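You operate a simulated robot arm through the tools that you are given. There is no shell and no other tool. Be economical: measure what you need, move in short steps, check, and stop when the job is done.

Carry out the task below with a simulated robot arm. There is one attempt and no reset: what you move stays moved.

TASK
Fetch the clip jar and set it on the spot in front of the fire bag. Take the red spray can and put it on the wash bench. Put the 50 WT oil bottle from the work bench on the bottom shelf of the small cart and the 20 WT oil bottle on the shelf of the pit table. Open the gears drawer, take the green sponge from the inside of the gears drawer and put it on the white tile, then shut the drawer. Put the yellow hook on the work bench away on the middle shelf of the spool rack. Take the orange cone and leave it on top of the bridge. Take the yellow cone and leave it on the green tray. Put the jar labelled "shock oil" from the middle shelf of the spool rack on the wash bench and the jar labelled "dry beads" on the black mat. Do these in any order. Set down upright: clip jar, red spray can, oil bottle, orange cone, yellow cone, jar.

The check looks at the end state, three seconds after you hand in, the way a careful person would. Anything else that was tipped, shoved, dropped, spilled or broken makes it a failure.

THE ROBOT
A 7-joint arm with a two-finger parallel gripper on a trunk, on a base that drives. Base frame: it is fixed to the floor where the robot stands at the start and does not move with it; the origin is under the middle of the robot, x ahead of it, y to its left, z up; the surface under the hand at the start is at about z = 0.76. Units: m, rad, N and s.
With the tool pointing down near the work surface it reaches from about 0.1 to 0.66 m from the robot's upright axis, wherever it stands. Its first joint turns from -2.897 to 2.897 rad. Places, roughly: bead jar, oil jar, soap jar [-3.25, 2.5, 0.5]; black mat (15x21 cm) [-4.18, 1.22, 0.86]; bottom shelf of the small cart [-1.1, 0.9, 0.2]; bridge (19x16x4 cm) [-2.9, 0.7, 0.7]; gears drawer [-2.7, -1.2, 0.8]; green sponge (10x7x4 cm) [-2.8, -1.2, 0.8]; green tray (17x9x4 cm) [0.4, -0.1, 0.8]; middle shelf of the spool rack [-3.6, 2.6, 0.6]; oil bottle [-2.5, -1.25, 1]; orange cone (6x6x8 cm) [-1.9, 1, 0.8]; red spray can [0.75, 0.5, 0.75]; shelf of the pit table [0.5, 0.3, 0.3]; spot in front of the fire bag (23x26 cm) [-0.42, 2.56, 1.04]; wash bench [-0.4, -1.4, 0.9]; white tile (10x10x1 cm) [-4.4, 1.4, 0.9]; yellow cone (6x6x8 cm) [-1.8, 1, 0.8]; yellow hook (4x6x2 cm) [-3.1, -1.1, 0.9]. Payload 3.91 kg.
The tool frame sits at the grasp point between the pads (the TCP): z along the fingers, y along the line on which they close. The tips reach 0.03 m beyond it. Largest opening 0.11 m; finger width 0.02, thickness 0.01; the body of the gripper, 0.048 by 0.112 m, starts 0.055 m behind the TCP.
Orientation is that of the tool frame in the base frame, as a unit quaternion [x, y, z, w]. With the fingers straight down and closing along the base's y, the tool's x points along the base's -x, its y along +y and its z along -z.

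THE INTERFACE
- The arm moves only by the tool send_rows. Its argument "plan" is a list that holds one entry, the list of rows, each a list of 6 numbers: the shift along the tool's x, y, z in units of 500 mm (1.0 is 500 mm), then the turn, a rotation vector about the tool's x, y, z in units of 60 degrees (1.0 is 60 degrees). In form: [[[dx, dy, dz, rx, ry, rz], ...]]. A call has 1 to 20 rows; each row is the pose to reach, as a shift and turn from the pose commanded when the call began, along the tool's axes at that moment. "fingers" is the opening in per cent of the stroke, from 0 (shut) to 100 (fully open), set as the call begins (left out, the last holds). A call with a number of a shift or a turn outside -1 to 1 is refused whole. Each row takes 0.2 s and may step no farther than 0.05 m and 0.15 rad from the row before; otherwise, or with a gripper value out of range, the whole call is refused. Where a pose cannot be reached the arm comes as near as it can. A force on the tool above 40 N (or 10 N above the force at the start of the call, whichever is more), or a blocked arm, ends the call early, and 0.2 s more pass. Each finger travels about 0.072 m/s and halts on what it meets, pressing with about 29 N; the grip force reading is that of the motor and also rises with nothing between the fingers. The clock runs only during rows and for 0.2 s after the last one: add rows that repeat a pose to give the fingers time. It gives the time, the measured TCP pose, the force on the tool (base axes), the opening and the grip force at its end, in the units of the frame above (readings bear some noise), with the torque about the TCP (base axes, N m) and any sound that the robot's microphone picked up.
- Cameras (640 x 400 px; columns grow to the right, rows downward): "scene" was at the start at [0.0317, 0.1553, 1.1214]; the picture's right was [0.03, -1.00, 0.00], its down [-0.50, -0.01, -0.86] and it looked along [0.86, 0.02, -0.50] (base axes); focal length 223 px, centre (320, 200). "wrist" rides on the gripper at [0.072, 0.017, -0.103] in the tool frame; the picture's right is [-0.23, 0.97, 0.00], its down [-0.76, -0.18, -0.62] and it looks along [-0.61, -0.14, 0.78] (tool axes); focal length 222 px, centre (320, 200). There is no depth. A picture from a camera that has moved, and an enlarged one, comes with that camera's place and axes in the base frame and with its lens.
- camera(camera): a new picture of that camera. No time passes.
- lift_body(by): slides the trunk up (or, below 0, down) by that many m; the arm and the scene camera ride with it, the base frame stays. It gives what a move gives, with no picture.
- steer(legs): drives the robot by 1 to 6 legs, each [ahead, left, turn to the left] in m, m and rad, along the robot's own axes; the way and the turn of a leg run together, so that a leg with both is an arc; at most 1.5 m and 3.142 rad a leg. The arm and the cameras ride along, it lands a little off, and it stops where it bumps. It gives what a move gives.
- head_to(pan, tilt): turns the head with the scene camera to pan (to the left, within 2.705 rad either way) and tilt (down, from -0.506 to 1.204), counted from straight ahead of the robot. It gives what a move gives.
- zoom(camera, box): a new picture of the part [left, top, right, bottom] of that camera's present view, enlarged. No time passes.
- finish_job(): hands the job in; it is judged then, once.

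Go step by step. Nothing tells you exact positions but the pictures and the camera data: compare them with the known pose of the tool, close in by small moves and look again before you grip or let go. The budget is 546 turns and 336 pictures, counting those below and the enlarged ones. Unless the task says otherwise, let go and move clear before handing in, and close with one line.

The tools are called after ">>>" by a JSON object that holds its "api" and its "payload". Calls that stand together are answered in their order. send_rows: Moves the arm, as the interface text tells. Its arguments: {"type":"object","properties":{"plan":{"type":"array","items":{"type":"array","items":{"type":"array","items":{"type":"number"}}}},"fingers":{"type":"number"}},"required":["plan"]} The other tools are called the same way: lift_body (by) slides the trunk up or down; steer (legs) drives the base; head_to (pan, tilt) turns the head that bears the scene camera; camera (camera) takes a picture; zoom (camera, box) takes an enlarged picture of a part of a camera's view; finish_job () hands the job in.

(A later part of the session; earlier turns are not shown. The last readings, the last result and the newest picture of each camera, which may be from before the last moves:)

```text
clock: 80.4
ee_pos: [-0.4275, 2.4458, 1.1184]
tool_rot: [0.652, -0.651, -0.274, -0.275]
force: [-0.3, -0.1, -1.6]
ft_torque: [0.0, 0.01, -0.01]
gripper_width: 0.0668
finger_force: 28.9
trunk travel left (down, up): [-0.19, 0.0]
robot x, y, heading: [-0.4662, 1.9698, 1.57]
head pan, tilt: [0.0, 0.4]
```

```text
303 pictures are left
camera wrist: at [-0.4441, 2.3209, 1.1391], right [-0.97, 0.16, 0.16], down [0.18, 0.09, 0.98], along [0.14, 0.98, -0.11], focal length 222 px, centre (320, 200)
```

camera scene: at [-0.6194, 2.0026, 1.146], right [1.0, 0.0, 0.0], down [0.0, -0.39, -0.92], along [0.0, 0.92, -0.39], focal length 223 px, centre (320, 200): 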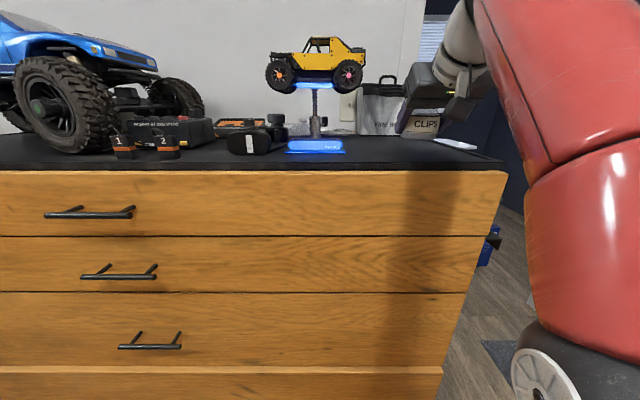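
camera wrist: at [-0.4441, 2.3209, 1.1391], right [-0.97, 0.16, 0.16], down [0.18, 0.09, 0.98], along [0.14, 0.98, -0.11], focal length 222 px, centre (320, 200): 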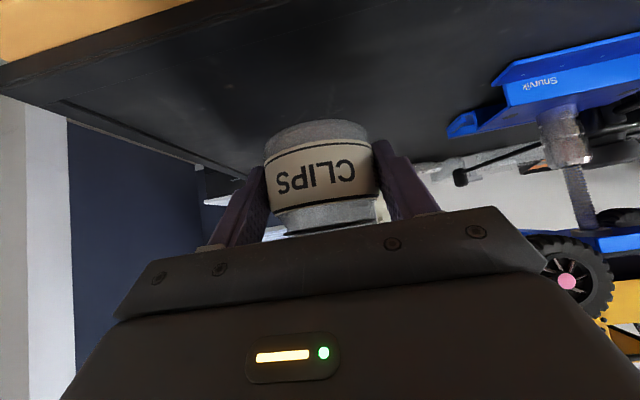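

The jar is 2.5 cm inside the front edge; I extend 10 cm then lower toward contact.

>>> {"api": "send_rows", "payload": {"plan": [[[-0.05, 0, 0.05, 0, 0, 0], [-0.1, 0, 0.1, 0, 0, 0], [-0.139, 0, 0.143, 0, 0, 0], [-0.111, 0, 0.171, 0, 0, 0], [-0.097, 0, 0.185, 0, 0, 0], [-0.097, 0, 0.185, 0, 0, 0]]]}}

>>> {"api": "camera", "payload": {"camera": "wrist"}}

>>> {"api": "camera", "payload": {"camera": "scene"}}

```text
clock: 81.8
ee_pos: [-0.4305, 2.546, 1.09]
tool_rot: [0.652, -0.651, -0.275, -0.275]
force: [-0.3, 0.5, -1.7]
ft_torque: [-0.03, 0.01, 0.04]
gripper_width: 0.0672
finger_force: 29.0
out of reach, approached as far as the arm can: row 3
trunk travel left (down, up): [-0.19, 0.0]
robot x, y, heading: [-0.4679, 1.9704, 1.574]
head pan, tilt: [0.0, 0.4]
```

```text
302 pictures are left
camera wrist: at [-0.4451, 2.4217, 1.1094], right [-0.97, 0.16, 0.16], down [0.18, 0.09, 0.98], along [0.14, 0.98, -0.11], focal length 222 px, centre (320, 200)
```

wrist: 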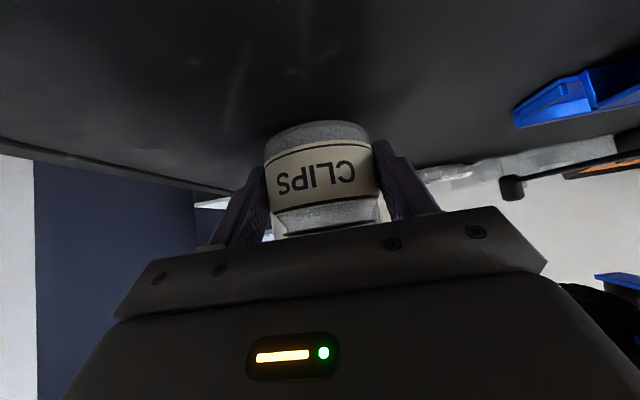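

```text
301 pictures are left
camera scene: at [-0.6194, 2.0027, 1.146], right [1.0, 0.0, 0.0], down [0.0, -0.39, -0.92], along [0.0, 0.92, -0.39], focal length 223 px, centre (320, 200)
```

scene: 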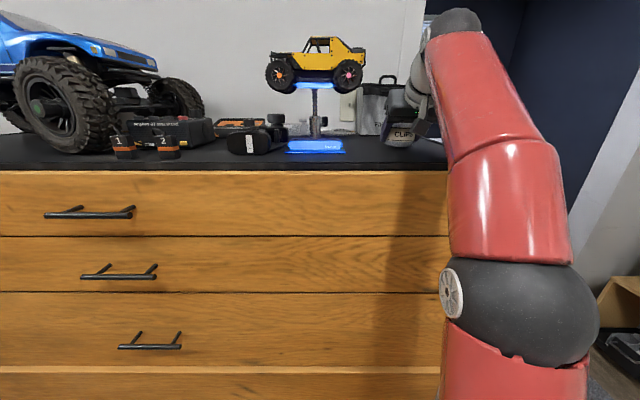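

Position (-0.43, 2.546) is within the spot. I lower in 2 mm steps until contact.

>>> {"api": "send_rows", "payload": {"plan": [[[0.0042, 0, 0.0042, 0, 0, 0], [0.007, 0, 0.007, 0, 0, 0], [0.0098, 0, 0.0098, 0, 0, 0], [0.0126, 0, 0.0126, 0, 0, 0], [0.0154, 0, 0.0154, 0, 0, 0]]]}}

>>> {"api": "camera", "payload": {"camera": "wrist"}}

```text
clock: 83.0
ee_pos: [-0.4277, 2.5446, 1.082]
tool_rot: [0.651, -0.649, -0.277, -0.278]
force: [-0.9, 13.0, 33.0]
ft_torque: [0.46, 0.21, -0.04]
gripper_width: 0.0669
finger_force: 28.5
trunk travel left (down, up): [-0.19, 0.0]
robot x, y, heading: [-0.4659, 1.9685, 1.568]
head pan, tilt: [0.0, 0.4]
```

```text
300 pictures are left
camera wrist: at [-0.4447, 2.42, 1.1007], right [-0.97, 0.16, 0.16], down [0.18, 0.08, 0.98], along [0.14, 0.98, -0.1], focal length 222 px, centre (320, 200)
```

wrist: 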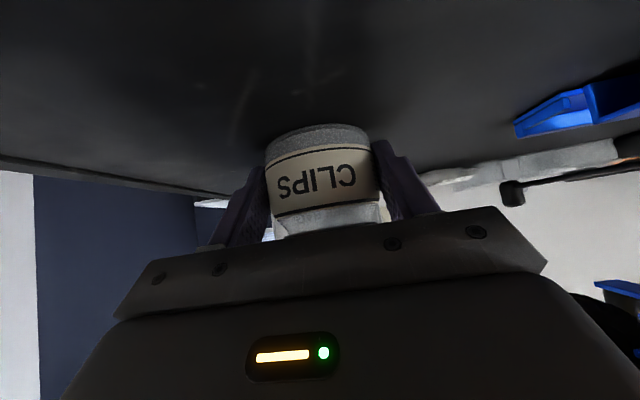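

>>> {"api": "send_rows", "payload": {"plan": [[[-0.003, 0, -0.003, 0, 0, 0], [-0.0035, 0, -0.0035, 0, 0, 0]]]}}

>>> {"api": "send_rows", "payload": {"plan": [[[0, 0, 0, 0, 0, 0], [0, 0, 0, 0, 0, 0], [0, 0, -0.04, 0, 0, 0], [0, 0, -0.12, 0, 0, 0], [0, 0, -0.2, 0, 0, 0], [0, 0, -0.28, 0, 0, 0]]], "fingers": 100}}

>>> {"api": "zoom", "payload": {"camera": "scene", "box": [320, 60, 480, 180]}}

>>> {"api": "camera", "payload": {"camera": "wrist"}}

```text
clock: 83.6
ee_pos: [-0.4291, 2.5451, 1.0816]
tool_rot: [0.652, -0.65, -0.275, -0.276]
force: [-2.1, 3.5, 28.3]
ft_torque: [0.77, 0.17, 0.05]
gripper_width: 0.0668
finger_force: 29.0
trunk travel left (down, up): [-0.19, 0.0]
robot x, y, heading: [-0.4656, 1.9708, 1.568]
head pan, tilt: [0.0, 0.4]
```

```text
clock: 85.0
ee_pos: [-0.4281, 2.4486, 1.1608]
tool_rot: [0.652, -0.652, -0.273, -0.274]
force: [-1.0, -0.5, 0.4]
ft_torque: [0.0, -0.02, -0.01]
gripper_width: 0.11
finger_force: 0.0
out of reach, approached as far as the arm can: row 6
trunk travel left (down, up): [-0.19, 0.0]
robot x, y, heading: [-0.466, 1.9763, 1.57]
head pan, tilt: [0.0, 0.4]
```

```text
3.33 times, centred on (400, 120) of scene
camera zoom: at [-0.6195, 2.0027, 1.146], right [1.0, 0.0, 0.0], down [0.0, -0.39, -0.92], along [0.0, 0.92, -0.39], focal length 744 px, centre (53, 467)
```

zoom: 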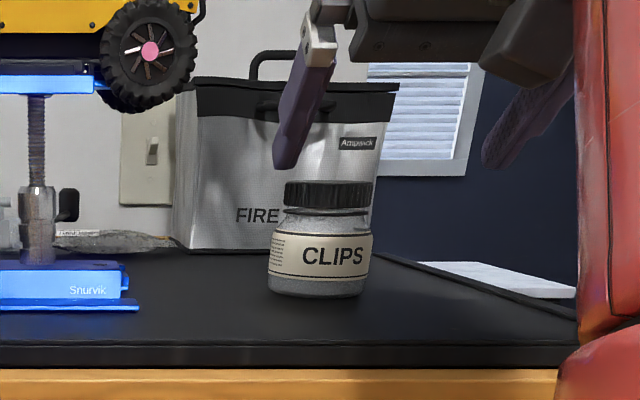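

```text
298 pictures are left
camera wrist: at [-0.4443, 2.3243, 1.1812], right [-0.97, 0.16, 0.16], down [0.18, 0.09, 0.98], along [0.14, 0.98, -0.11], focal length 222 px, centre (320, 200)
```

wrist: 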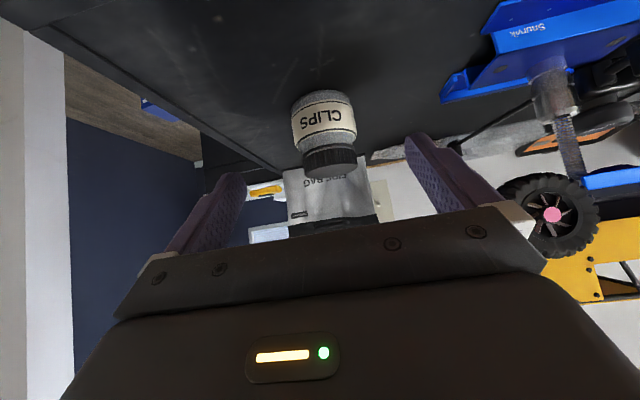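

Clip jar done. I back away and look west for the island and the route to the cones.

>>> {"api": "steer", "payload": {"legs": [[-0.4, 0, 0]]}}

>>> {"api": "head_to", "payload": {"pan": 1.7, "tilt": 0.4}}

>>> {"api": "camera", "payload": {"camera": "scene"}}

```text
clock: 87.5
ee_pos: [-0.427, 2.0538, 1.1604]
tool_rot: [-0.649, 0.654, 0.273, 0.277]
force: [-0.2, 0.1, 0.4]
ft_torque: [-0.02, 0.03, -0.01]
gripper_width: 0.1099
finger_force: 0.1
trunk travel left (down, up): [-0.19, 0.0]
robot x, y, heading: [-0.4663, 1.5773, 1.572]
head pan, tilt: [0.0, 0.4]
```

```text
clock: 89.2
ee_pos: [-0.4268, 2.0532, 1.1609]
tool_rot: [-0.649, 0.654, 0.273, 0.276]
force: [0.2, 0.1, 0.2]
ft_torque: [0.01, 0.01, 0.04]
gripper_width: 0.1104
finger_force: 0.0
trunk travel left (down, up): [-0.19, 0.0]
robot x, y, heading: [-0.4655, 1.5768, 1.567]
head pan, tilt: [1.7, 0.4]
```

```text
297 pictures are left
camera scene: at [-0.7127, 1.5043, 1.146], right [-0.12, 0.99, 0.0], down [0.39, 0.05, -0.92], along [-0.91, -0.11, -0.39], focal length 223 px, centre (320, 200)
```

scene: 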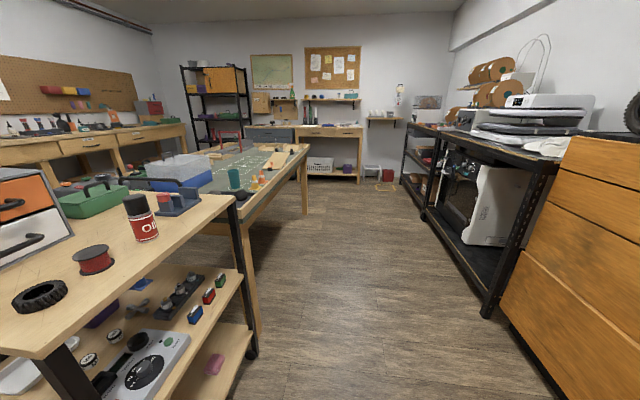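

>>> {"api": "zoom", "payload": {"camera": "scene", "box": [180, 110, 340, 210]}}

>>> {"api": "zoom", "payload": {"camera": "scene", "box": [380, 100, 500, 240]}}

```text
4.00 times, centred on (260, 160) of scene
camera zoom: at [-0.7127, 1.5043, 1.146], right [-0.12, 0.99, 0.0], down [0.39, 0.05, -0.92], along [-0.91, -0.11, -0.39], focal length 894 px, centre (560, 360)
```

zoom: 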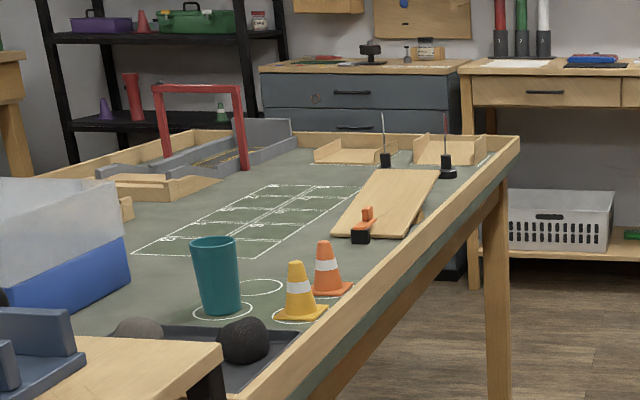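

```text
2.86 times, centred on (440, 170) of scene
camera zoom: at [-0.7127, 1.5043, 1.146], right [-0.12, 0.99, 0.0], down [0.39, 0.05, -0.92], along [-0.91, -0.11, -0.39], focal length 638 px, centre (-23, 286)
```

zoom: 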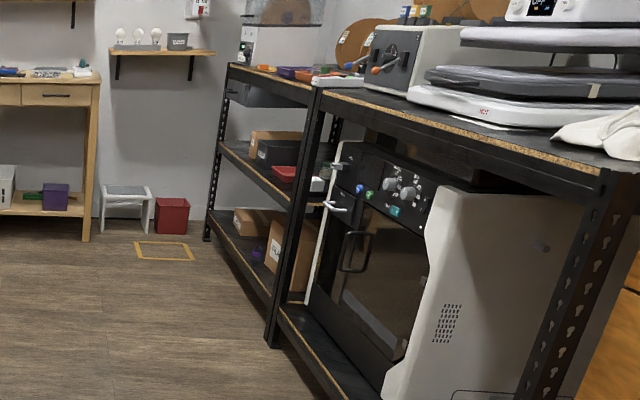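

Cones are near the island's north edge (yellow ≈(-1.77,1.03), orange ≈(-1.87,1.03)). I reset the tool to point down and drive to the island's north side.

>>> {"api": "send_rows", "payload": {"plan": [[[0.05, 0, 0.03, 0, 0.1, 0], [0.1, 0, 0.06, 0, 0.2, 0], [0.15, 0, 0.09, 0, 0.3, 0], [0.2, 0, 0.12, 0, 0.4, 0], [0.25, 0, 0.15, 0, 0.5, 0], [0.3, 0, 0.18, 0, 0.6, 0], [0.34, 0, 0.194, 0, 0.7, 0], [0.34, 0, 0.194, 0, 0.76, 0], [0.34, 0, 0.194, 0, 0.76, 0]]]}}

>>> {"api": "steer", "payload": {"legs": [[0, 0, 1.571], [1.3, 0, 0], [0, 0, 1.571]]}}

>>> {"api": "head_to", "payload": {"pan": 0.0, "tilt": 0.6}}

>>> {"api": "camera", "payload": {"camera": "scene"}}

```text
clock: 91.2
ee_pos: [-0.4263, 2.0041, 0.9722]
tool_rot: [-0.706, 0.708, 0.0, 0.001]
force: [0.9, 0.3, -0.4]
ft_torque: [-0.01, -0.01, 0.0]
gripper_width: 0.1099
finger_force: 0.1
trunk travel left (down, up): [-0.19, 0.0]
robot x, y, heading: [-0.4682, 1.5754, 1.565]
head pan, tilt: [1.7, 0.4]
```

```text
clock: 105.3
ee_pos: [-1.8187, 1.1798, 0.9712]
tool_rot: [0.719, 0.695, -0.001, 0.0]
force: [1.0, -1.2, -0.3]
ft_torque: [-0.02, 0.0, 0.01]
gripper_width: 0.1101
finger_force: 0.0
trunk travel left (down, up): [-0.19, 0.0]
robot x, y, heading: [-1.7637, 1.6075, -1.604]
head pan, tilt: [1.7, 0.4]
```

```text
clock: 107.1
ee_pos: [-1.8178, 1.1797, 0.9716]
tool_rot: [0.719, 0.695, -0.002, 0.0]
force: [-0.5, 0.2, -0.9]
ft_torque: [0.01, -0.02, -0.02]
gripper_width: 0.1099
finger_force: 0.0
trunk travel left (down, up): [-0.19, 0.0]
robot x, y, heading: [-1.7671, 1.6059, -1.603]
head pan, tilt: [0.0, 0.6]
```

```text
294 pictures are left
camera scene: at [-1.6119, 1.5726, 1.1278], right [-1.0, 0.03, 0.0], down [0.02, 0.56, -0.83], along [-0.03, -0.82, -0.56], focal length 223 px, centre (320, 200)
```

scene: 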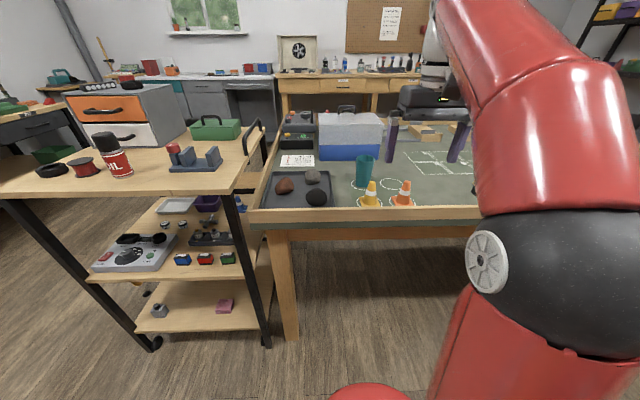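

>>> {"api": "camera", "payload": {"camera": "wrist"}}

>>> {"api": "zoom", "payload": {"camera": "scene", "box": [330, 140, 450, 220]}}

```text
293 pictures are left
camera wrist: at [-1.7983, 1.2524, 1.0749], right [0.97, -0.26, 0.0], down [-0.2, -0.75, 0.62], along [-0.16, -0.6, -0.78], focal length 222 px, centre (320, 200)
```

wrist: 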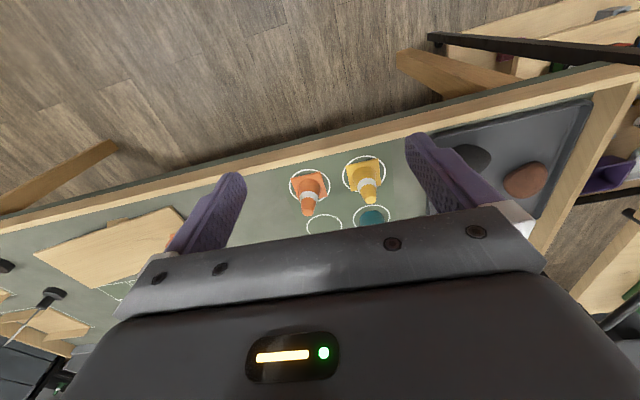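

```text
5.00 times, centred on (390, 180) of scene
camera zoom: at [-1.6119, 1.5726, 1.1278], right [-1.0, 0.03, 0.0], down [0.02, 0.56, -0.83], along [-0.03, -0.82, -0.56], focal length 1117 px, centre (-30, 300)
```

zoom: 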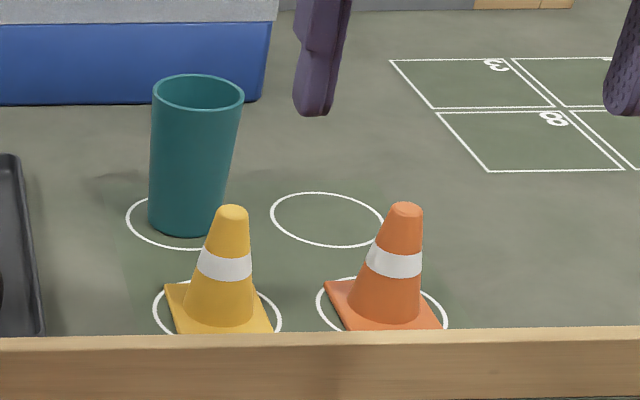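

Triangulated: orange cone axis (-1.873, 1.043), yellow (-1.778, 1.039), tips at z ≈ 0.822, surface ≈ 0.742. I go above the orange cone first.

>>> {"api": "send_rows", "payload": {"plan": [[[-0.05, -0.02, 0.05, 0, 0, 0], [-0.1, -0.05, 0.1, 0, 0, 0], [-0.17, -0.08, 0.15, 0, 0, 0], [-0.23, -0.101, 0.18, 0, 0, 0], [-0.277, -0.101, 0.203, 0, 0, 0], [-0.277, -0.101, 0.203, 0, 0, 0]]], "fingers": 68}}

>>> {"api": "camera", "payload": {"camera": "wrist"}}

```text
clock: 108.5
ee_pos: [-1.8751, 1.0438, 0.8717]
tool_rot: [0.718, 0.696, -0.001, 0.0]
force: [0.8, -0.3, 0.3]
ft_torque: [0.03, 0.02, 0.04]
gripper_width: 0.0747
finger_force: 0.0
trunk travel left (down, up): [-0.19, 0.0]
robot x, y, heading: [-1.764, 1.6076, -1.604]
head pan, tilt: [0.0, 0.6]
```

```text
291 pictures are left
camera wrist: at [-1.8543, 1.1155, 0.9737], right [0.97, -0.26, 0.0], down [-0.2, -0.75, 0.62], along [-0.16, -0.6, -0.78], focal length 222 px, centre (320, 200)
```

wrist: 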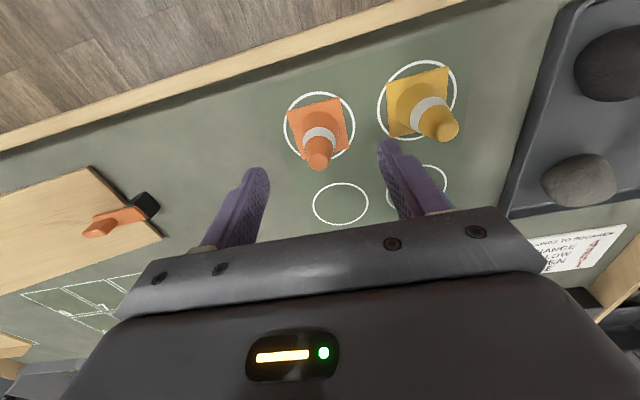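

>>> {"api": "send_rows", "payload": {"plan": [[[-0.016, 0, 0.06, 0, 0, 0], [-0.016, 0, 0.12, 0, 0, 0], [-0.016, 0, 0.17, 0, 0, 0], [-0.016, 0, 0.17, 0, 0, 0]]]}}

>>> {"api": "camera", "payload": {"camera": "wrist"}}

```text
clock: 109.5
ee_pos: [-1.874, 1.0357, 0.7865]
tool_rot: [0.719, 0.695, -0.002, -0.001]
force: [0.1, 0.2, 0.3]
ft_torque: [-0.02, 0.01, 0.0]
gripper_width: 0.0751
finger_force: 0.1
trunk travel left (down, up): [-0.19, 0.0]
robot x, y, heading: [-1.7671, 1.6072, -1.604]
head pan, tilt: [0.0, 0.6]
```

```text
290 pictures are left
camera wrist: at [-1.8536, 1.108, 0.8895], right [0.97, -0.26, 0.0], down [-0.2, -0.75, 0.63], along [-0.16, -0.6, -0.78], focal length 222 px, centre (320, 200)
```

wrist: 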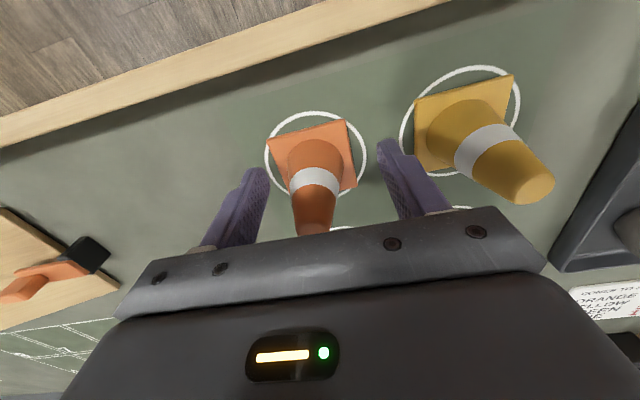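

Centered. Close and lift.

>>> {"api": "send_rows", "payload": {"plan": [[[0, 0, 0, 0, 0, 0], [0, 0, 0, 0, 0, 0], [0, 0, 0, 0, 0, 0], [0, 0, 0, 0, 0, 0]]], "fingers": 0}}

>>> {"api": "send_rows", "payload": {"plan": [[[0, 0, -0.06, 0, 0, 0], [0, 0, -0.14, 0, 0, 0], [0.06, 0, -0.2, 0, 0, 0], [0.12, 0, -0.26, 0, 0, 0], [0.2, 0, -0.3, 0, 0, 0]]]}}

>>> {"api": "camera", "payload": {"camera": "wrist"}}

>>> {"api": "head_to", "payload": {"pan": -1.0, "tilt": 0.4}}

>>> {"api": "camera", "payload": {"camera": "scene"}}

```text
clock: 110.5
ee_pos: [-1.8748, 1.0357, 0.7867]
tool_rot: [0.719, 0.695, -0.001, 0.0]
force: [-0.6, -0.1, -0.5]
ft_torque: [0.02, 0.02, 0.0]
gripper_width: 0.0357
finger_force: 28.6
trunk travel left (down, up): [-0.19, 0.0]
robot x, y, heading: [-1.7645, 1.6061, -1.6]
head pan, tilt: [0.0, 0.6]
```

```text
clock: 111.7
ee_pos: [-1.8717, 1.1367, 0.9357]
tool_rot: [0.718, 0.696, -0.001, 0.0]
force: [0.3, 0.1, -0.6]
ft_torque: [0.03, -0.01, -0.02]
gripper_width: 0.0357
finger_force: 29.1
trunk travel left (down, up): [-0.19, 0.0]
robot x, y, heading: [-1.7641, 1.6086, -1.607]
head pan, tilt: [0.0, 0.6]
```

```text
289 pictures are left
camera wrist: at [-1.8518, 1.2096, 1.0393], right [0.97, -0.26, 0.0], down [-0.2, -0.76, 0.62], along [-0.16, -0.6, -0.78], focal length 222 px, centre (320, 200)
```

wrist: 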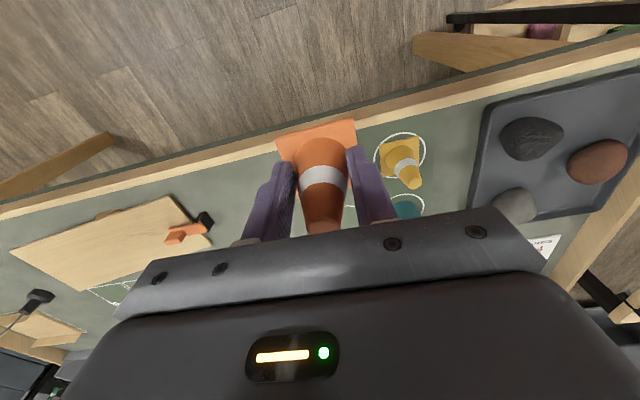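

```text
clock: 112.9
ee_pos: [-1.8727, 1.1382, 0.9357]
tool_rot: [0.719, 0.695, -0.001, -0.001]
force: [-0.3, -0.2, -0.1]
ft_torque: [-0.01, 0.0, 0.02]
gripper_width: 0.0354
finger_force: 29.4
trunk travel left (down, up): [-0.19, 0.0]
robot x, y, heading: [-1.7651, 1.6085, -1.603]
head pan, tilt: [-1.0, 0.4]
```

```text
288 pictures are left
camera scene: at [-1.6886, 1.6134, 1.146], right [-0.51, 0.86, 0.0], down [0.33, 0.2, -0.92], along [-0.79, -0.47, -0.39], focal length 223 px, centre (320, 200)
```

scene: 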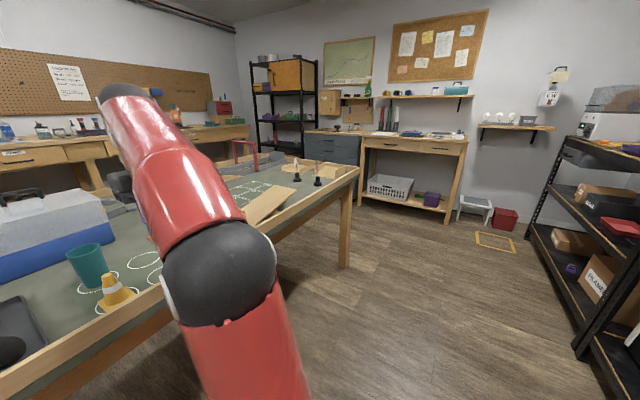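

Orange cone held. I back off from the island and strafe west to view the bridge.

>>> {"api": "steer", "payload": {"legs": [[-0.2, 0, 0.033], [0, -1.1, 0]]}}

>>> {"api": "head_to", "payload": {"pan": 0.0, "tilt": 0.5}}

>>> {"api": "camera", "payload": {"camera": "scene"}}

>>> {"api": "camera", "payload": {"camera": "wrist"}}

```text
clock: 119.8
ee_pos: [-2.9685, 1.3295, 0.936]
tool_rot: [0.705, 0.71, -0.001, 0.001]
force: [0.4, -0.1, -0.7]
ft_torque: [0.02, -0.01, 0.0]
gripper_width: 0.0353
finger_force: 28.9
trunk travel left (down, up): [-0.19, 0.0]
robot x, y, heading: [-2.8811, 1.8013, -1.564]
head pan, tilt: [-1.0, 0.4]
```

```text
clock: 121.1
ee_pos: [-2.9694, 1.3295, 0.936]
tool_rot: [0.705, 0.71, -0.001, 0.0]
force: [-0.6, -0.3, -0.3]
ft_torque: [0.02, 0.01, 0.0]
gripper_width: 0.0353
finger_force: 29.4
trunk travel left (down, up): [-0.19, 0.0]
robot x, y, heading: [-2.8786, 1.8047, -1.566]
head pan, tilt: [0.0, 0.499]
```

```text
287 pictures are left
camera scene: at [-2.7263, 1.7716, 1.1369], right [-1.0, -0.01, 0.0], down [0.0, 0.48, -0.88], along [0.01, -0.88, -0.48], focal length 223 px, centre (320, 200)
```

scene: 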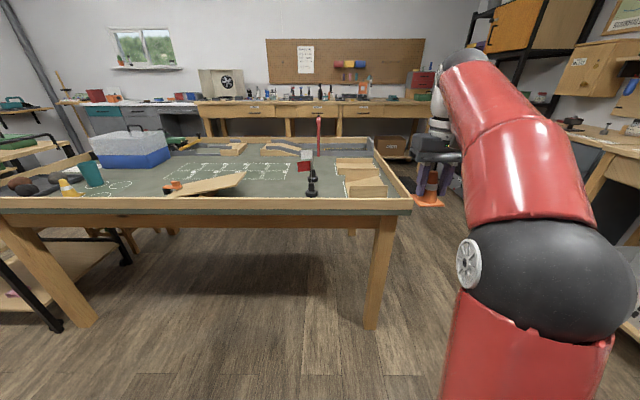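

```text
286 pictures are left
camera wrist: at [-2.951, 1.4021, 1.0395], right [0.98, -0.22, 0.0], down [-0.17, -0.76, 0.62], along [-0.14, -0.61, -0.78], focal length 222 px, centre (320, 200)
```

wrist: 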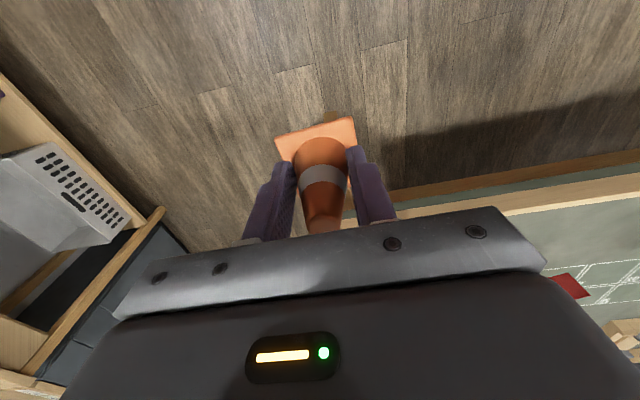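

>>> {"api": "zoom", "payload": {"camera": "scene", "box": [210, 105, 420, 215]}}

```text
3.05 times, centred on (315, 160) of scene
camera zoom: at [-2.7263, 1.7716, 1.1369], right [-1.0, -0.01, 0.0], down [0.0, 0.48, -0.88], along [0.01, -0.88, -0.48], focal length 681 px, centre (335, 322)
```

zoom: 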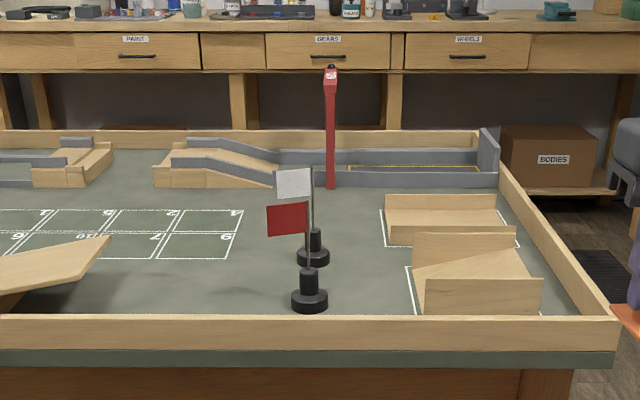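

The bridge candidate at about (-2.9, 0.75) is by the west rim, so I go around to the island's west side and look from there.

>>> {"api": "steer", "payload": {"legs": [[0, -0.65, 0], [0, 0, 1.566], [0, -0.7, 0]]}}

>>> {"api": "head_to", "payload": {"pan": -0.3, "tilt": 0.7}}

>>> {"api": "camera", "payload": {"camera": "scene"}}

>>> {"api": "camera", "payload": {"camera": "wrist"}}

```text
clock: 132.1
ee_pos: [-3.0201, 1.037, 0.9377]
tool_rot: [-0.027, 1.0, 0.0, 0.001]
force: [-0.5, 0.5, -0.8]
ft_torque: [0.01, 0.0, -0.01]
gripper_width: 0.0345
finger_force: 28.8
trunk travel left (down, up): [-0.19, 0.0]
robot x, y, heading: [-3.4995, 1.0996, 0.055]
head pan, tilt: [0.0, 0.499]
```

```text
clock: 132.9
ee_pos: [-3.0202, 1.0376, 0.9348]
tool_rot: [-0.028, 1.0, -0.001, 0.001]
force: [0.0, -0.8, -0.1]
ft_torque: [0.0, 0.03, -0.01]
gripper_width: 0.035
finger_force: 29.1
trunk travel left (down, up): [-0.19, 0.0]
robot x, y, heading: [-3.495, 1.1012, 0.054]
head pan, tilt: [-0.3, 0.7]
```

```text
284 pictures are left
camera scene: at [-3.481, 1.2312, 1.1192], right [-0.24, -0.97, 0.0], down [-0.62, 0.16, -0.77], along [0.74, -0.19, -0.64], focal length 223 px, centre (320, 200)
```

scene: 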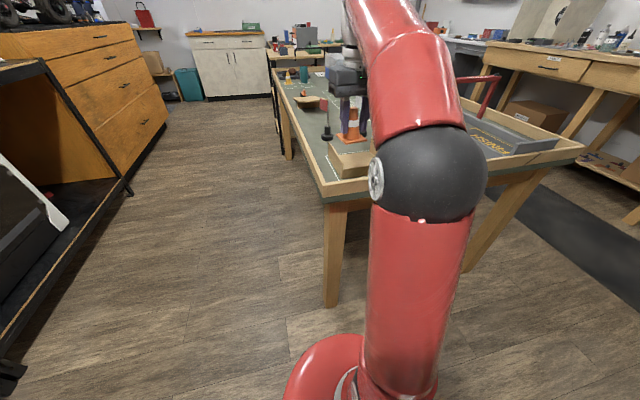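

```text
283 pictures are left
camera wrist: at [-3.0923, 1.0505, 1.0395], right [0.17, 0.98, 0.0], down [0.77, -0.14, 0.62], along [0.62, -0.11, -0.78], focal length 222 px, centre (320, 200)
```

wrist: 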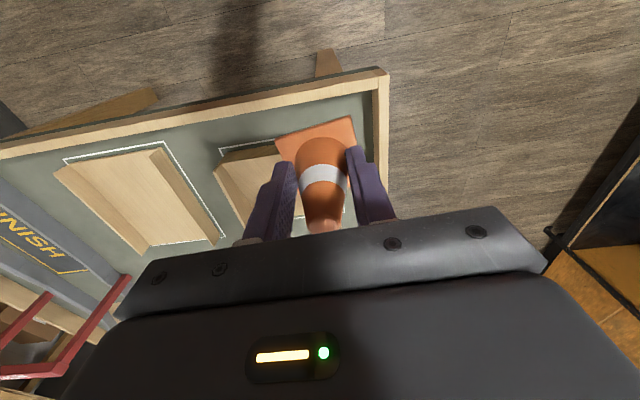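

The left piece (≈(-2.92, 0.71)) matches the bridge. I strafe further south.

>>> {"api": "steer", "payload": {"legs": [[0, -0.32, -0.054]]}}

>>> {"api": "camera", "payload": {"camera": "wrist"}}

>>> {"api": "head_to", "payload": {"pan": -0.2, "tilt": 0.6}}

>>> {"api": "camera", "payload": {"camera": "scene"}}

```text
clock: 135.0
ee_pos: [-3.0148, 0.6962, 0.937]
tool_rot: [-0.001, 1.0, -0.001, 0.001]
force: [0.1, 1.0, 0.2]
ft_torque: [-0.01, 0.0, -0.03]
gripper_width: 0.0345
finger_force: 29.1
trunk travel left (down, up): [-0.19, 0.0]
robot x, y, heading: [-3.486, 0.7828, 0.002]
head pan, tilt: [-0.3, 0.7]
```

```text
282 pictures are left
camera wrist: at [-3.0866, 0.7127, 1.0395], right [0.22, 0.97, 0.0], down [0.76, -0.17, 0.62], along [0.61, -0.14, -0.78], focal length 222 px, centre (320, 200)
```

wrist: 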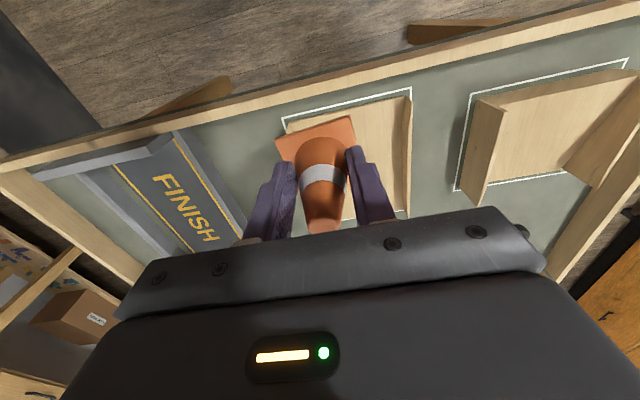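

```text
clock: 135.7
ee_pos: [-3.015, 0.6967, 0.9366]
tool_rot: [-0.001, 1.0, -0.002, 0.001]
force: [0.7, 0.3, -0.1]
ft_torque: [-0.02, -0.01, -0.01]
gripper_width: 0.0345
finger_force: 29.6
trunk travel left (down, up): [-0.19, 0.0]
robot x, y, heading: [-3.4879, 0.7847, 0.001]
head pan, tilt: [-0.201, 0.6]
```

```text
281 pictures are left
camera scene: at [-3.4601, 0.9205, 1.1278], right [-0.2, -0.98, 0.0], down [-0.55, 0.11, -0.82], along [0.81, -0.16, -0.57], focal length 223 px, centre (320, 200)
```

scene: 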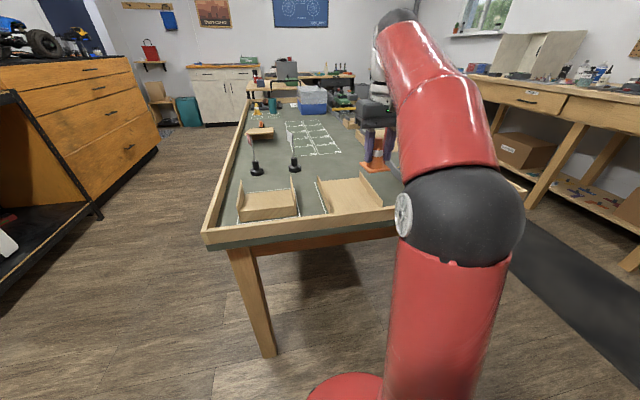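

>>> {"api": "zoom", "payload": {"camera": "scene", "box": [220, 120, 400, 230]}}

```text
3.56 times, centred on (310, 175) of scene
camera zoom: at [-3.4601, 0.9205, 1.1278], right [-0.2, -0.98, 0.0], down [-0.55, 0.11, -0.82], along [0.81, -0.16, -0.57], focal length 794 px, centre (356, 289)
```

zoom: 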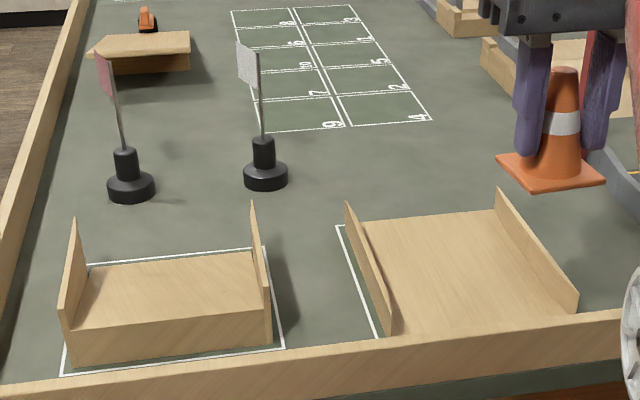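

The target bridge deck spans y ≈ 0.663–0.798, center about (-2.925, 0.73). I move the cone above it and go down part way.

>>> {"api": "send_rows", "payload": {"plan": [[[-0.06, 0.03, 0, 0, 0, 0], [-0.12, 0.066, 0, 0, 0, 0], [-0.18, 0.066, 0.02, 0, 0, 0], [-0.18, 0.066, 0.1, 0, 0, 0], [-0.18, 0.066, 0.18, 0, 0, 0], [-0.18, 0.066, 0.18, 0, 0, 0]]]}}

>>> {"api": "camera", "payload": {"camera": "wrist"}}

>>> {"api": "zoom", "payload": {"camera": "scene", "box": [220, 120, 400, 230]}}

```text
clock: 137.1
ee_pos: [-2.926, 0.7284, 0.8453]
tool_rot: [-0.001, 1.0, -0.001, 0.0]
force: [-0.1, 0.3, -0.6]
ft_torque: [-0.01, 0.01, 0.04]
gripper_width: 0.0344
finger_force: 28.8
trunk travel left (down, up): [-0.19, 0.0]
robot x, y, heading: [-3.4875, 0.7847, 0.004]
head pan, tilt: [-0.201, 0.6]
```

```text
279 pictures are left
camera wrist: at [-2.9977, 0.7463, 0.9489], right [0.22, 0.97, 0.0], down [0.76, -0.17, 0.63], along [0.61, -0.14, -0.78], focal length 222 px, centre (320, 200)
```

wrist: 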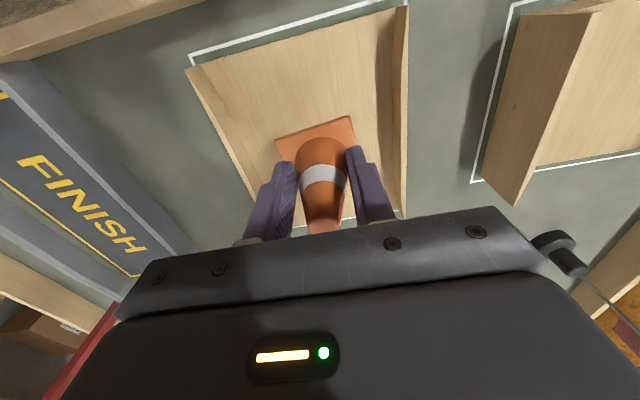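

```text
3.56 times, centred on (310, 175) of scene
camera zoom: at [-3.46, 0.9206, 1.1278], right [-0.2, -0.98, 0.0], down [-0.55, 0.11, -0.82], along [0.81, -0.16, -0.57], focal length 794 px, centre (356, 289)
```

zoom: 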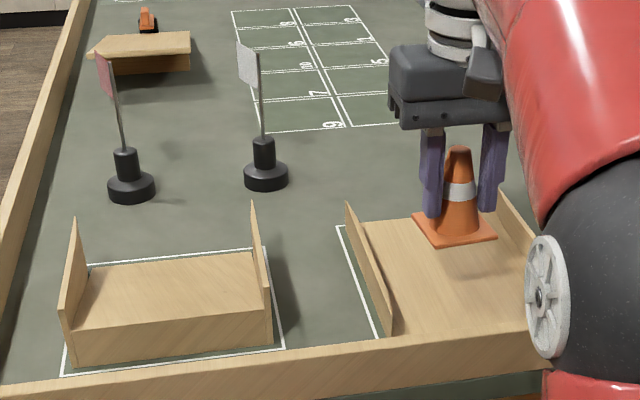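

>>> {"api": "send_rows", "payload": {"plan": [[[0, 0, 0.03, 0, 0, 0], [0, 0, 0.04, 0, 0, 0], [0, 0, 0.046, 0, 0, 0], [0, 0, 0.052, 0, 0, 0], [0, 0, 0.058, 0, 0, 0], [0, 0, 0.064, 0, 0, 0], [0, 0, 0.07, 0, 0, 0]]]}}

>>> {"api": "zoom", "payload": {"camera": "scene", "box": [220, 120, 400, 230]}}

```text
clock: 138.7
ee_pos: [-2.9241, 0.7285, 0.8114]
tool_rot: [-0.001, 1.0, -0.002, 0.0]
force: [0.6, 0.0, 0.3]
ft_torque: [-0.02, 0.02, -0.05]
gripper_width: 0.0341
finger_force: 28.9
trunk travel left (down, up): [-0.19, 0.0]
robot x, y, heading: [-3.4878, 0.7851, 0.005]
head pan, tilt: [-0.201, 0.6]
```

```text
3.56 times, centred on (310, 175) of scene
camera zoom: at [-3.46, 0.9206, 1.1278], right [-0.2, -0.98, 0.0], down [-0.55, 0.11, -0.82], along [0.81, -0.16, -0.57], focal length 794 px, centre (356, 289)
```

zoom: 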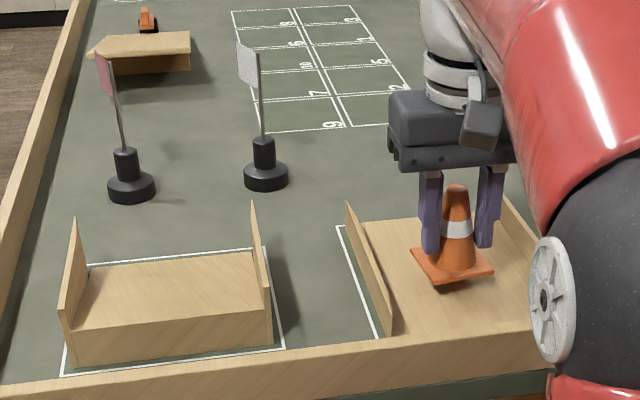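

>>> {"api": "send_rows", "payload": {"plan": [[[0, 0, 0.006, 0, 0, 0], [0, 0, 0.012, 0, 0, 0], [0, 0, 0.018, 0, 0, 0], [0, 0, 0.024, 0, 0, 0]]]}}

>>> {"api": "zoom", "payload": {"camera": "scene", "box": [300, 150, 400, 220]}}

```text
clock: 139.7
ee_pos: [-2.9248, 0.7282, 0.8]
tool_rot: [-0.001, 1.0, -0.001, 0.0]
force: [1.2, -0.1, -0.2]
ft_torque: [0.02, -0.02, 0.03]
gripper_width: 0.034
finger_force: 28.5
trunk travel left (down, up): [-0.19, 0.0]
robot x, y, heading: [-3.4895, 0.7829, 0.002]
head pan, tilt: [-0.201, 0.6]
```

```text
5.71 times, centred on (350, 185) of scene
camera zoom: at [-3.46, 0.9206, 1.1278], right [-0.2, -0.98, 0.0], down [-0.55, 0.11, -0.82], along [0.81, -0.16, -0.57], focal length 1276 px, centre (149, 286)
```

zoom: 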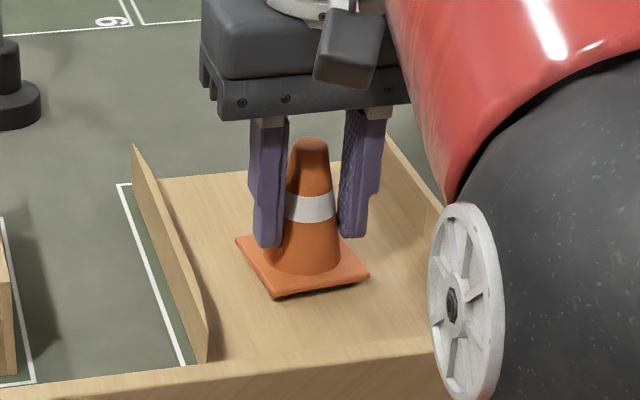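

>>> {"api": "send_rows", "payload": {"plan": [[[0, 0, 0.004, 0, 0, 0], [0, 0, 0.008, 0, 0, 0], [0, 0, 0.012, 0, 0, 0], [0, 0, 0.016, 0, 0, 0]]]}}

>>> {"api": "zoom", "payload": {"camera": "scene", "box": [300, 150, 400, 220]}}

```text
clock: 140.7
ee_pos: [-2.9258, 0.7289, 0.7943]
tool_rot: [-0.001, 1.0, -0.001, 0.006]
force: [1.7, 0.4, 31.4]
ft_torque: [0.08, 0.08, -0.05]
gripper_width: 0.034
finger_force: 28.9
trunk travel left (down, up): [-0.19, 0.0]
robot x, y, heading: [-3.4844, 0.7845, 0.005]
head pan, tilt: [-0.201, 0.6]
```

```text
5.71 times, centred on (350, 185) of scene
camera zoom: at [-3.4616, 0.9208, 1.1284], right [-0.2, -0.98, 0.0], down [-0.55, 0.11, -0.83], along [0.81, -0.16, -0.56], focal length 1276 px, centre (149, 286)
```

zoom: 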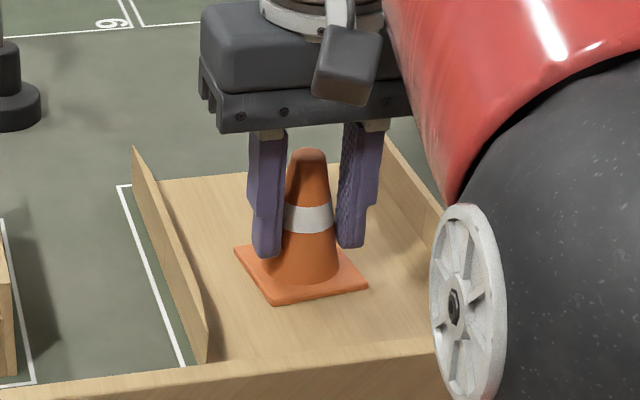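

Cone sits on the deck. Ease up, open modestly, and rise.

>>> {"api": "send_rows", "payload": {"plan": [[[0, 0, -0.006, 0, 0, 0], [0, 0, -0.006, 0, 0, 0]]]}}

>>> {"api": "send_rows", "payload": {"plan": [[[0, 0, 0, 0, 0, 0], [0, 0, 0, 0, 0, 0], [0, 0, 0, 0, 0, 0], [0, 0, -0.06, 0, 0, 0], [0, 0, -0.14, 0, 0, 0], [0, 0, -0.22, 0, 0, 0], [0.1, 0, -0.26, 0, 0, 0]]], "fingers": 60}}

>>> {"api": "zoom", "payload": {"camera": "scene", "box": [300, 120, 440, 220]}}

>>> {"api": "camera", "payload": {"camera": "wrist"}}

```text
clock: 141.3
ee_pos: [-2.9266, 0.7287, 0.7963]
tool_rot: [-0.001, 1.0, -0.001, 0.002]
force: [2.0, -0.7, 25.1]
ft_torque: [-0.01, -0.42, -0.05]
gripper_width: 0.0339
finger_force: 28.8
trunk travel left (down, up): [-0.19, 0.0]
robot x, y, heading: [-3.483, 0.7842, 0.004]
head pan, tilt: [-0.201, 0.6]
```

```text
refused: row 7 steps farther than a row can; nothing moved
```

```text
4.00 times, centred on (370, 170) of scene
camera zoom: at [-3.4613, 0.9207, 1.1279], right [-0.2, -0.98, 0.0], down [-0.55, 0.11, -0.83], along [0.81, -0.16, -0.56], focal length 894 px, centre (120, 320)
```

zoom: 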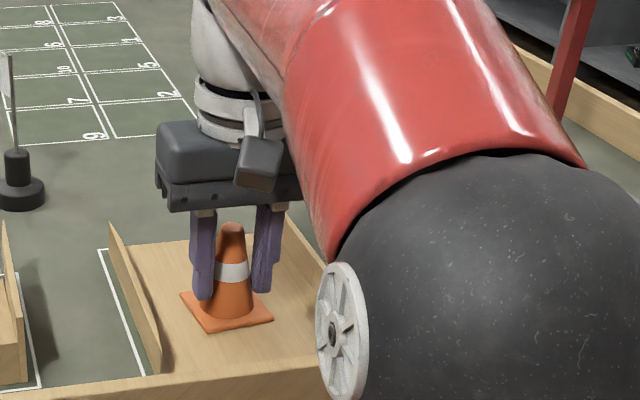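

```text
273 pictures are left
camera wrist: at [-2.9975, 0.7459, 0.8984], right [0.22, 0.97, 0.0], down [0.76, -0.17, 0.63], along [0.61, -0.14, -0.78], focal length 222 px, centre (320, 200)
```

wrist: 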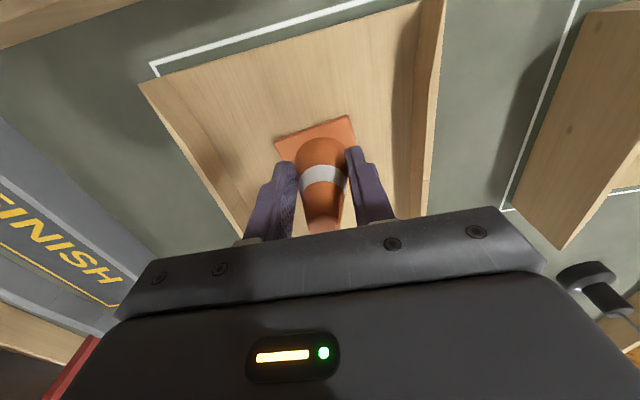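

>>> {"api": "send_rows", "payload": {"plan": [[[0, 0, 0, 0, 0, 0], [0, 0, 0, 0, 0, 0], [0, 0, 0, 0, 0, 0], [0, 0, -0.06, 0, 0, 0], [0, 0, -0.14, 0, 0, 0], [0, 0, -0.22, 0, 0, 0], [0.06, 0, -0.26, 0, 0, 0], [0.15, 0, -0.28, 0, 0, 0]]], "fingers": 60}}

>>> {"api": "zoom", "payload": {"camera": "scene", "box": [300, 120, 440, 220]}}

>>> {"api": "camera", "payload": {"camera": "wrist"}}

```text
clock: 143.1
ee_pos: [-3.0021, 0.7288, 0.9339]
tool_rot: [-0.002, 1.0, -0.001, 0.0]
force: [1.0, -0.2, -0.7]
ft_torque: [0.0, 0.05, 0.0]
gripper_width: 0.0659
finger_force: 0.1
trunk travel left (down, up): [-0.19, 0.0]
robot x, y, heading: [-3.4853, 0.7867, 0.002]
head pan, tilt: [-0.201, 0.6]
```

```text
4.00 times, centred on (370, 170) of scene
camera zoom: at [-3.4595, 0.9206, 1.1278], right [-0.2, -0.98, 0.0], down [-0.55, 0.11, -0.82], along [0.81, -0.16, -0.57], focal length 894 px, centre (120, 320)
```

zoom: 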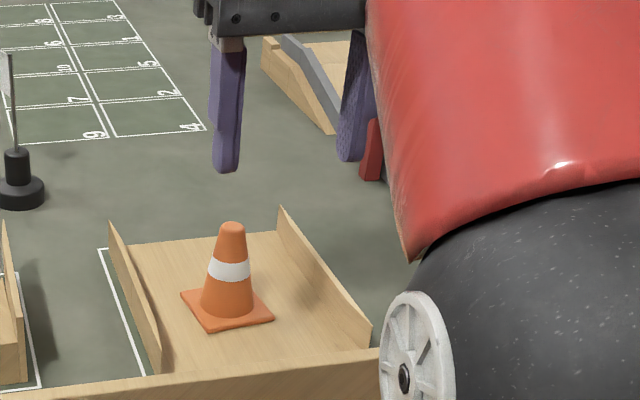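

```text
271 pictures are left
camera wrist: at [-3.0726, 0.745, 1.0365], right [0.22, 0.97, 0.0], down [0.76, -0.17, 0.62], along [0.61, -0.14, -0.78], focal length 222 px, centre (320, 200)
```

wrist: 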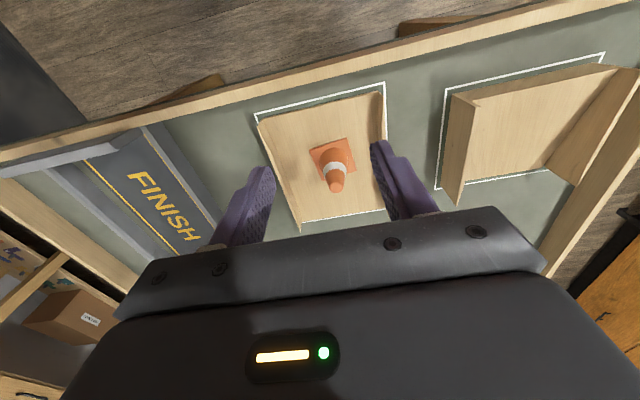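

Orange cone done. Next, survey the spool rack (north) and the bench with mat and tile (west).

>>> {"api": "head_to", "payload": {"pan": 1.6, "tilt": 0.4}}

>>> {"api": "camera", "payload": {"camera": "scene"}}

>>> {"api": "head_to", "payload": {"pan": 2.65, "tilt": 0.4}}

>>> {"api": "camera", "payload": {"camera": "scene"}}

```text
clock: 144.9
ee_pos: [-3.0, 0.7284, 0.9328]
tool_rot: [-0.001, 1.0, -0.001, 0.001]
force: [0.6, 0.1, 0.0]
ft_torque: [0.01, -0.02, 0.0]
gripper_width: 0.0661
finger_force: 0.0
trunk travel left (down, up): [-0.19, 0.0]
robot x, y, heading: [-3.4883, 0.7866, 0.002]
head pan, tilt: [1.6, 0.4]
```

```text
270 pictures are left
camera scene: at [-3.5497, 1.0306, 1.146], right [1.0, 0.03, 0.0], down [0.01, -0.39, -0.92], along [-0.03, 0.92, -0.39], focal length 223 px, centre (320, 200)
```

scene: 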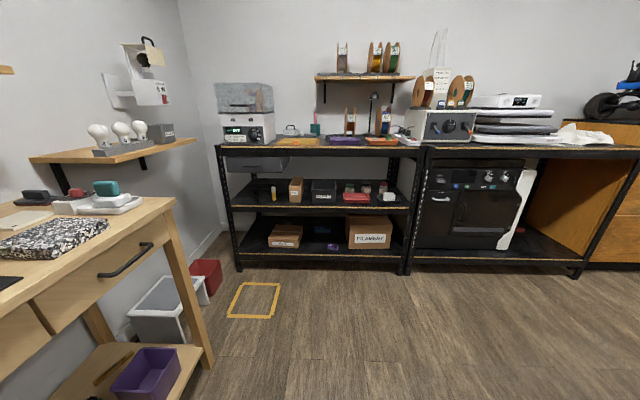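

```text
clock: 146.2
ee_pos: [-3.0005, 0.7285, 0.9337]
tool_rot: [-0.001, 1.0, 0.0, 0.001]
force: [-0.1, 0.2, -0.4]
ft_torque: [0.04, 0.01, -0.04]
gripper_width: 0.0659
finger_force: 0.1
trunk travel left (down, up): [-0.19, 0.0]
robot x, y, heading: [-3.4891, 0.7855, -0.001]
head pan, tilt: [2.649, 0.4]
```

```text
269 pictures are left
camera scene: at [-3.6284, 0.9816, 1.1461], right [0.47, 0.88, 0.0], down [0.34, -0.18, -0.92], along [-0.81, 0.43, -0.39], focal length 223 px, centre (320, 200)
```

scene: 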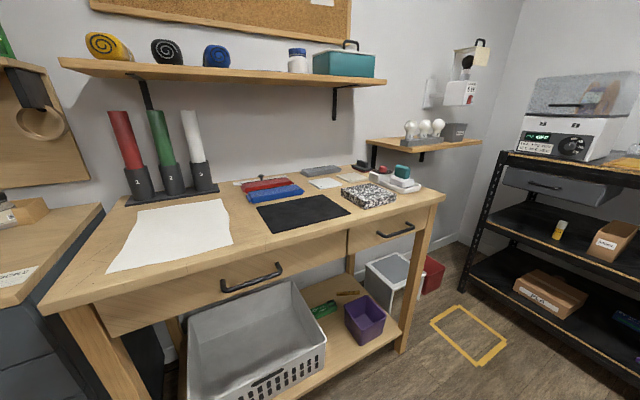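

>>> {"api": "zoom", "payload": {"camera": "scene", "box": [220, 150, 440, 240]}}

>>> {"api": "head_to", "payload": {"pan": 1.5, "tilt": 0.5}}

>>> {"api": "zoom", "payload": {"camera": "scene", "box": [210, 120, 430, 260]}}

```text
2.91 times, centred on (330, 195) of scene
camera zoom: at [-3.6284, 0.9816, 1.1461], right [0.47, 0.88, 0.0], down [0.34, -0.18, -0.92], along [-0.81, 0.43, -0.39], focal length 650 px, centre (291, 214)
```

zoom: 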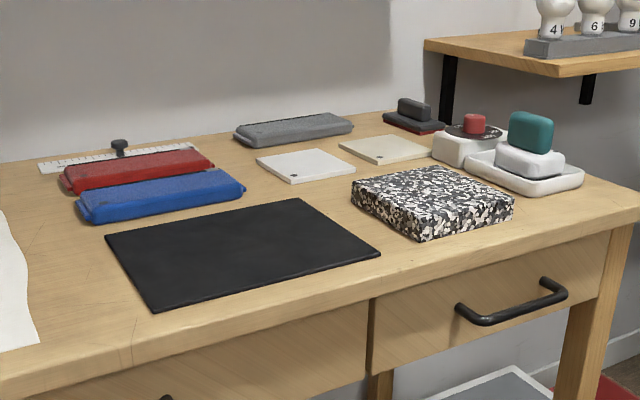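

```text
clock: 147.5
ee_pos: [-3.0006, 0.7275, 0.9345]
tool_rot: [-0.001, 1.0, 0.0, 0.001]
force: [-0.5, 0.6, -0.2]
ft_torque: [0.01, -0.02, 0.0]
gripper_width: 0.0661
finger_force: 0.1
trunk travel left (down, up): [-0.19, 0.0]
robot x, y, heading: [-3.4868, 0.7847, -0.002]
head pan, tilt: [1.499, 0.499]
```

```text
2.86 times, centred on (320, 190) of scene
camera zoom: at [-3.5405, 1.0288, 1.1369], right [1.0, -0.07, 0.0], down [-0.03, -0.48, -0.88], along [0.06, 0.88, -0.48], focal length 638 px, centre (320, 229)
```

zoom: 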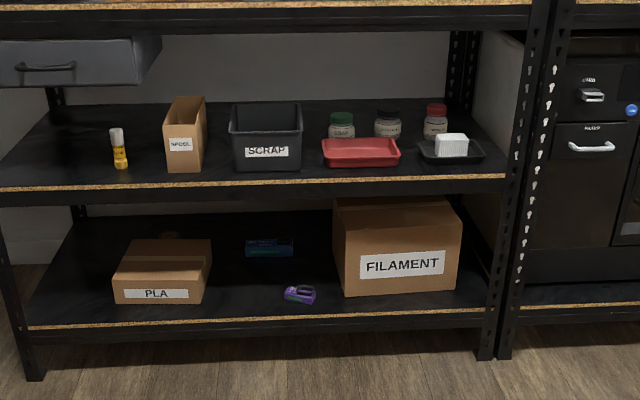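

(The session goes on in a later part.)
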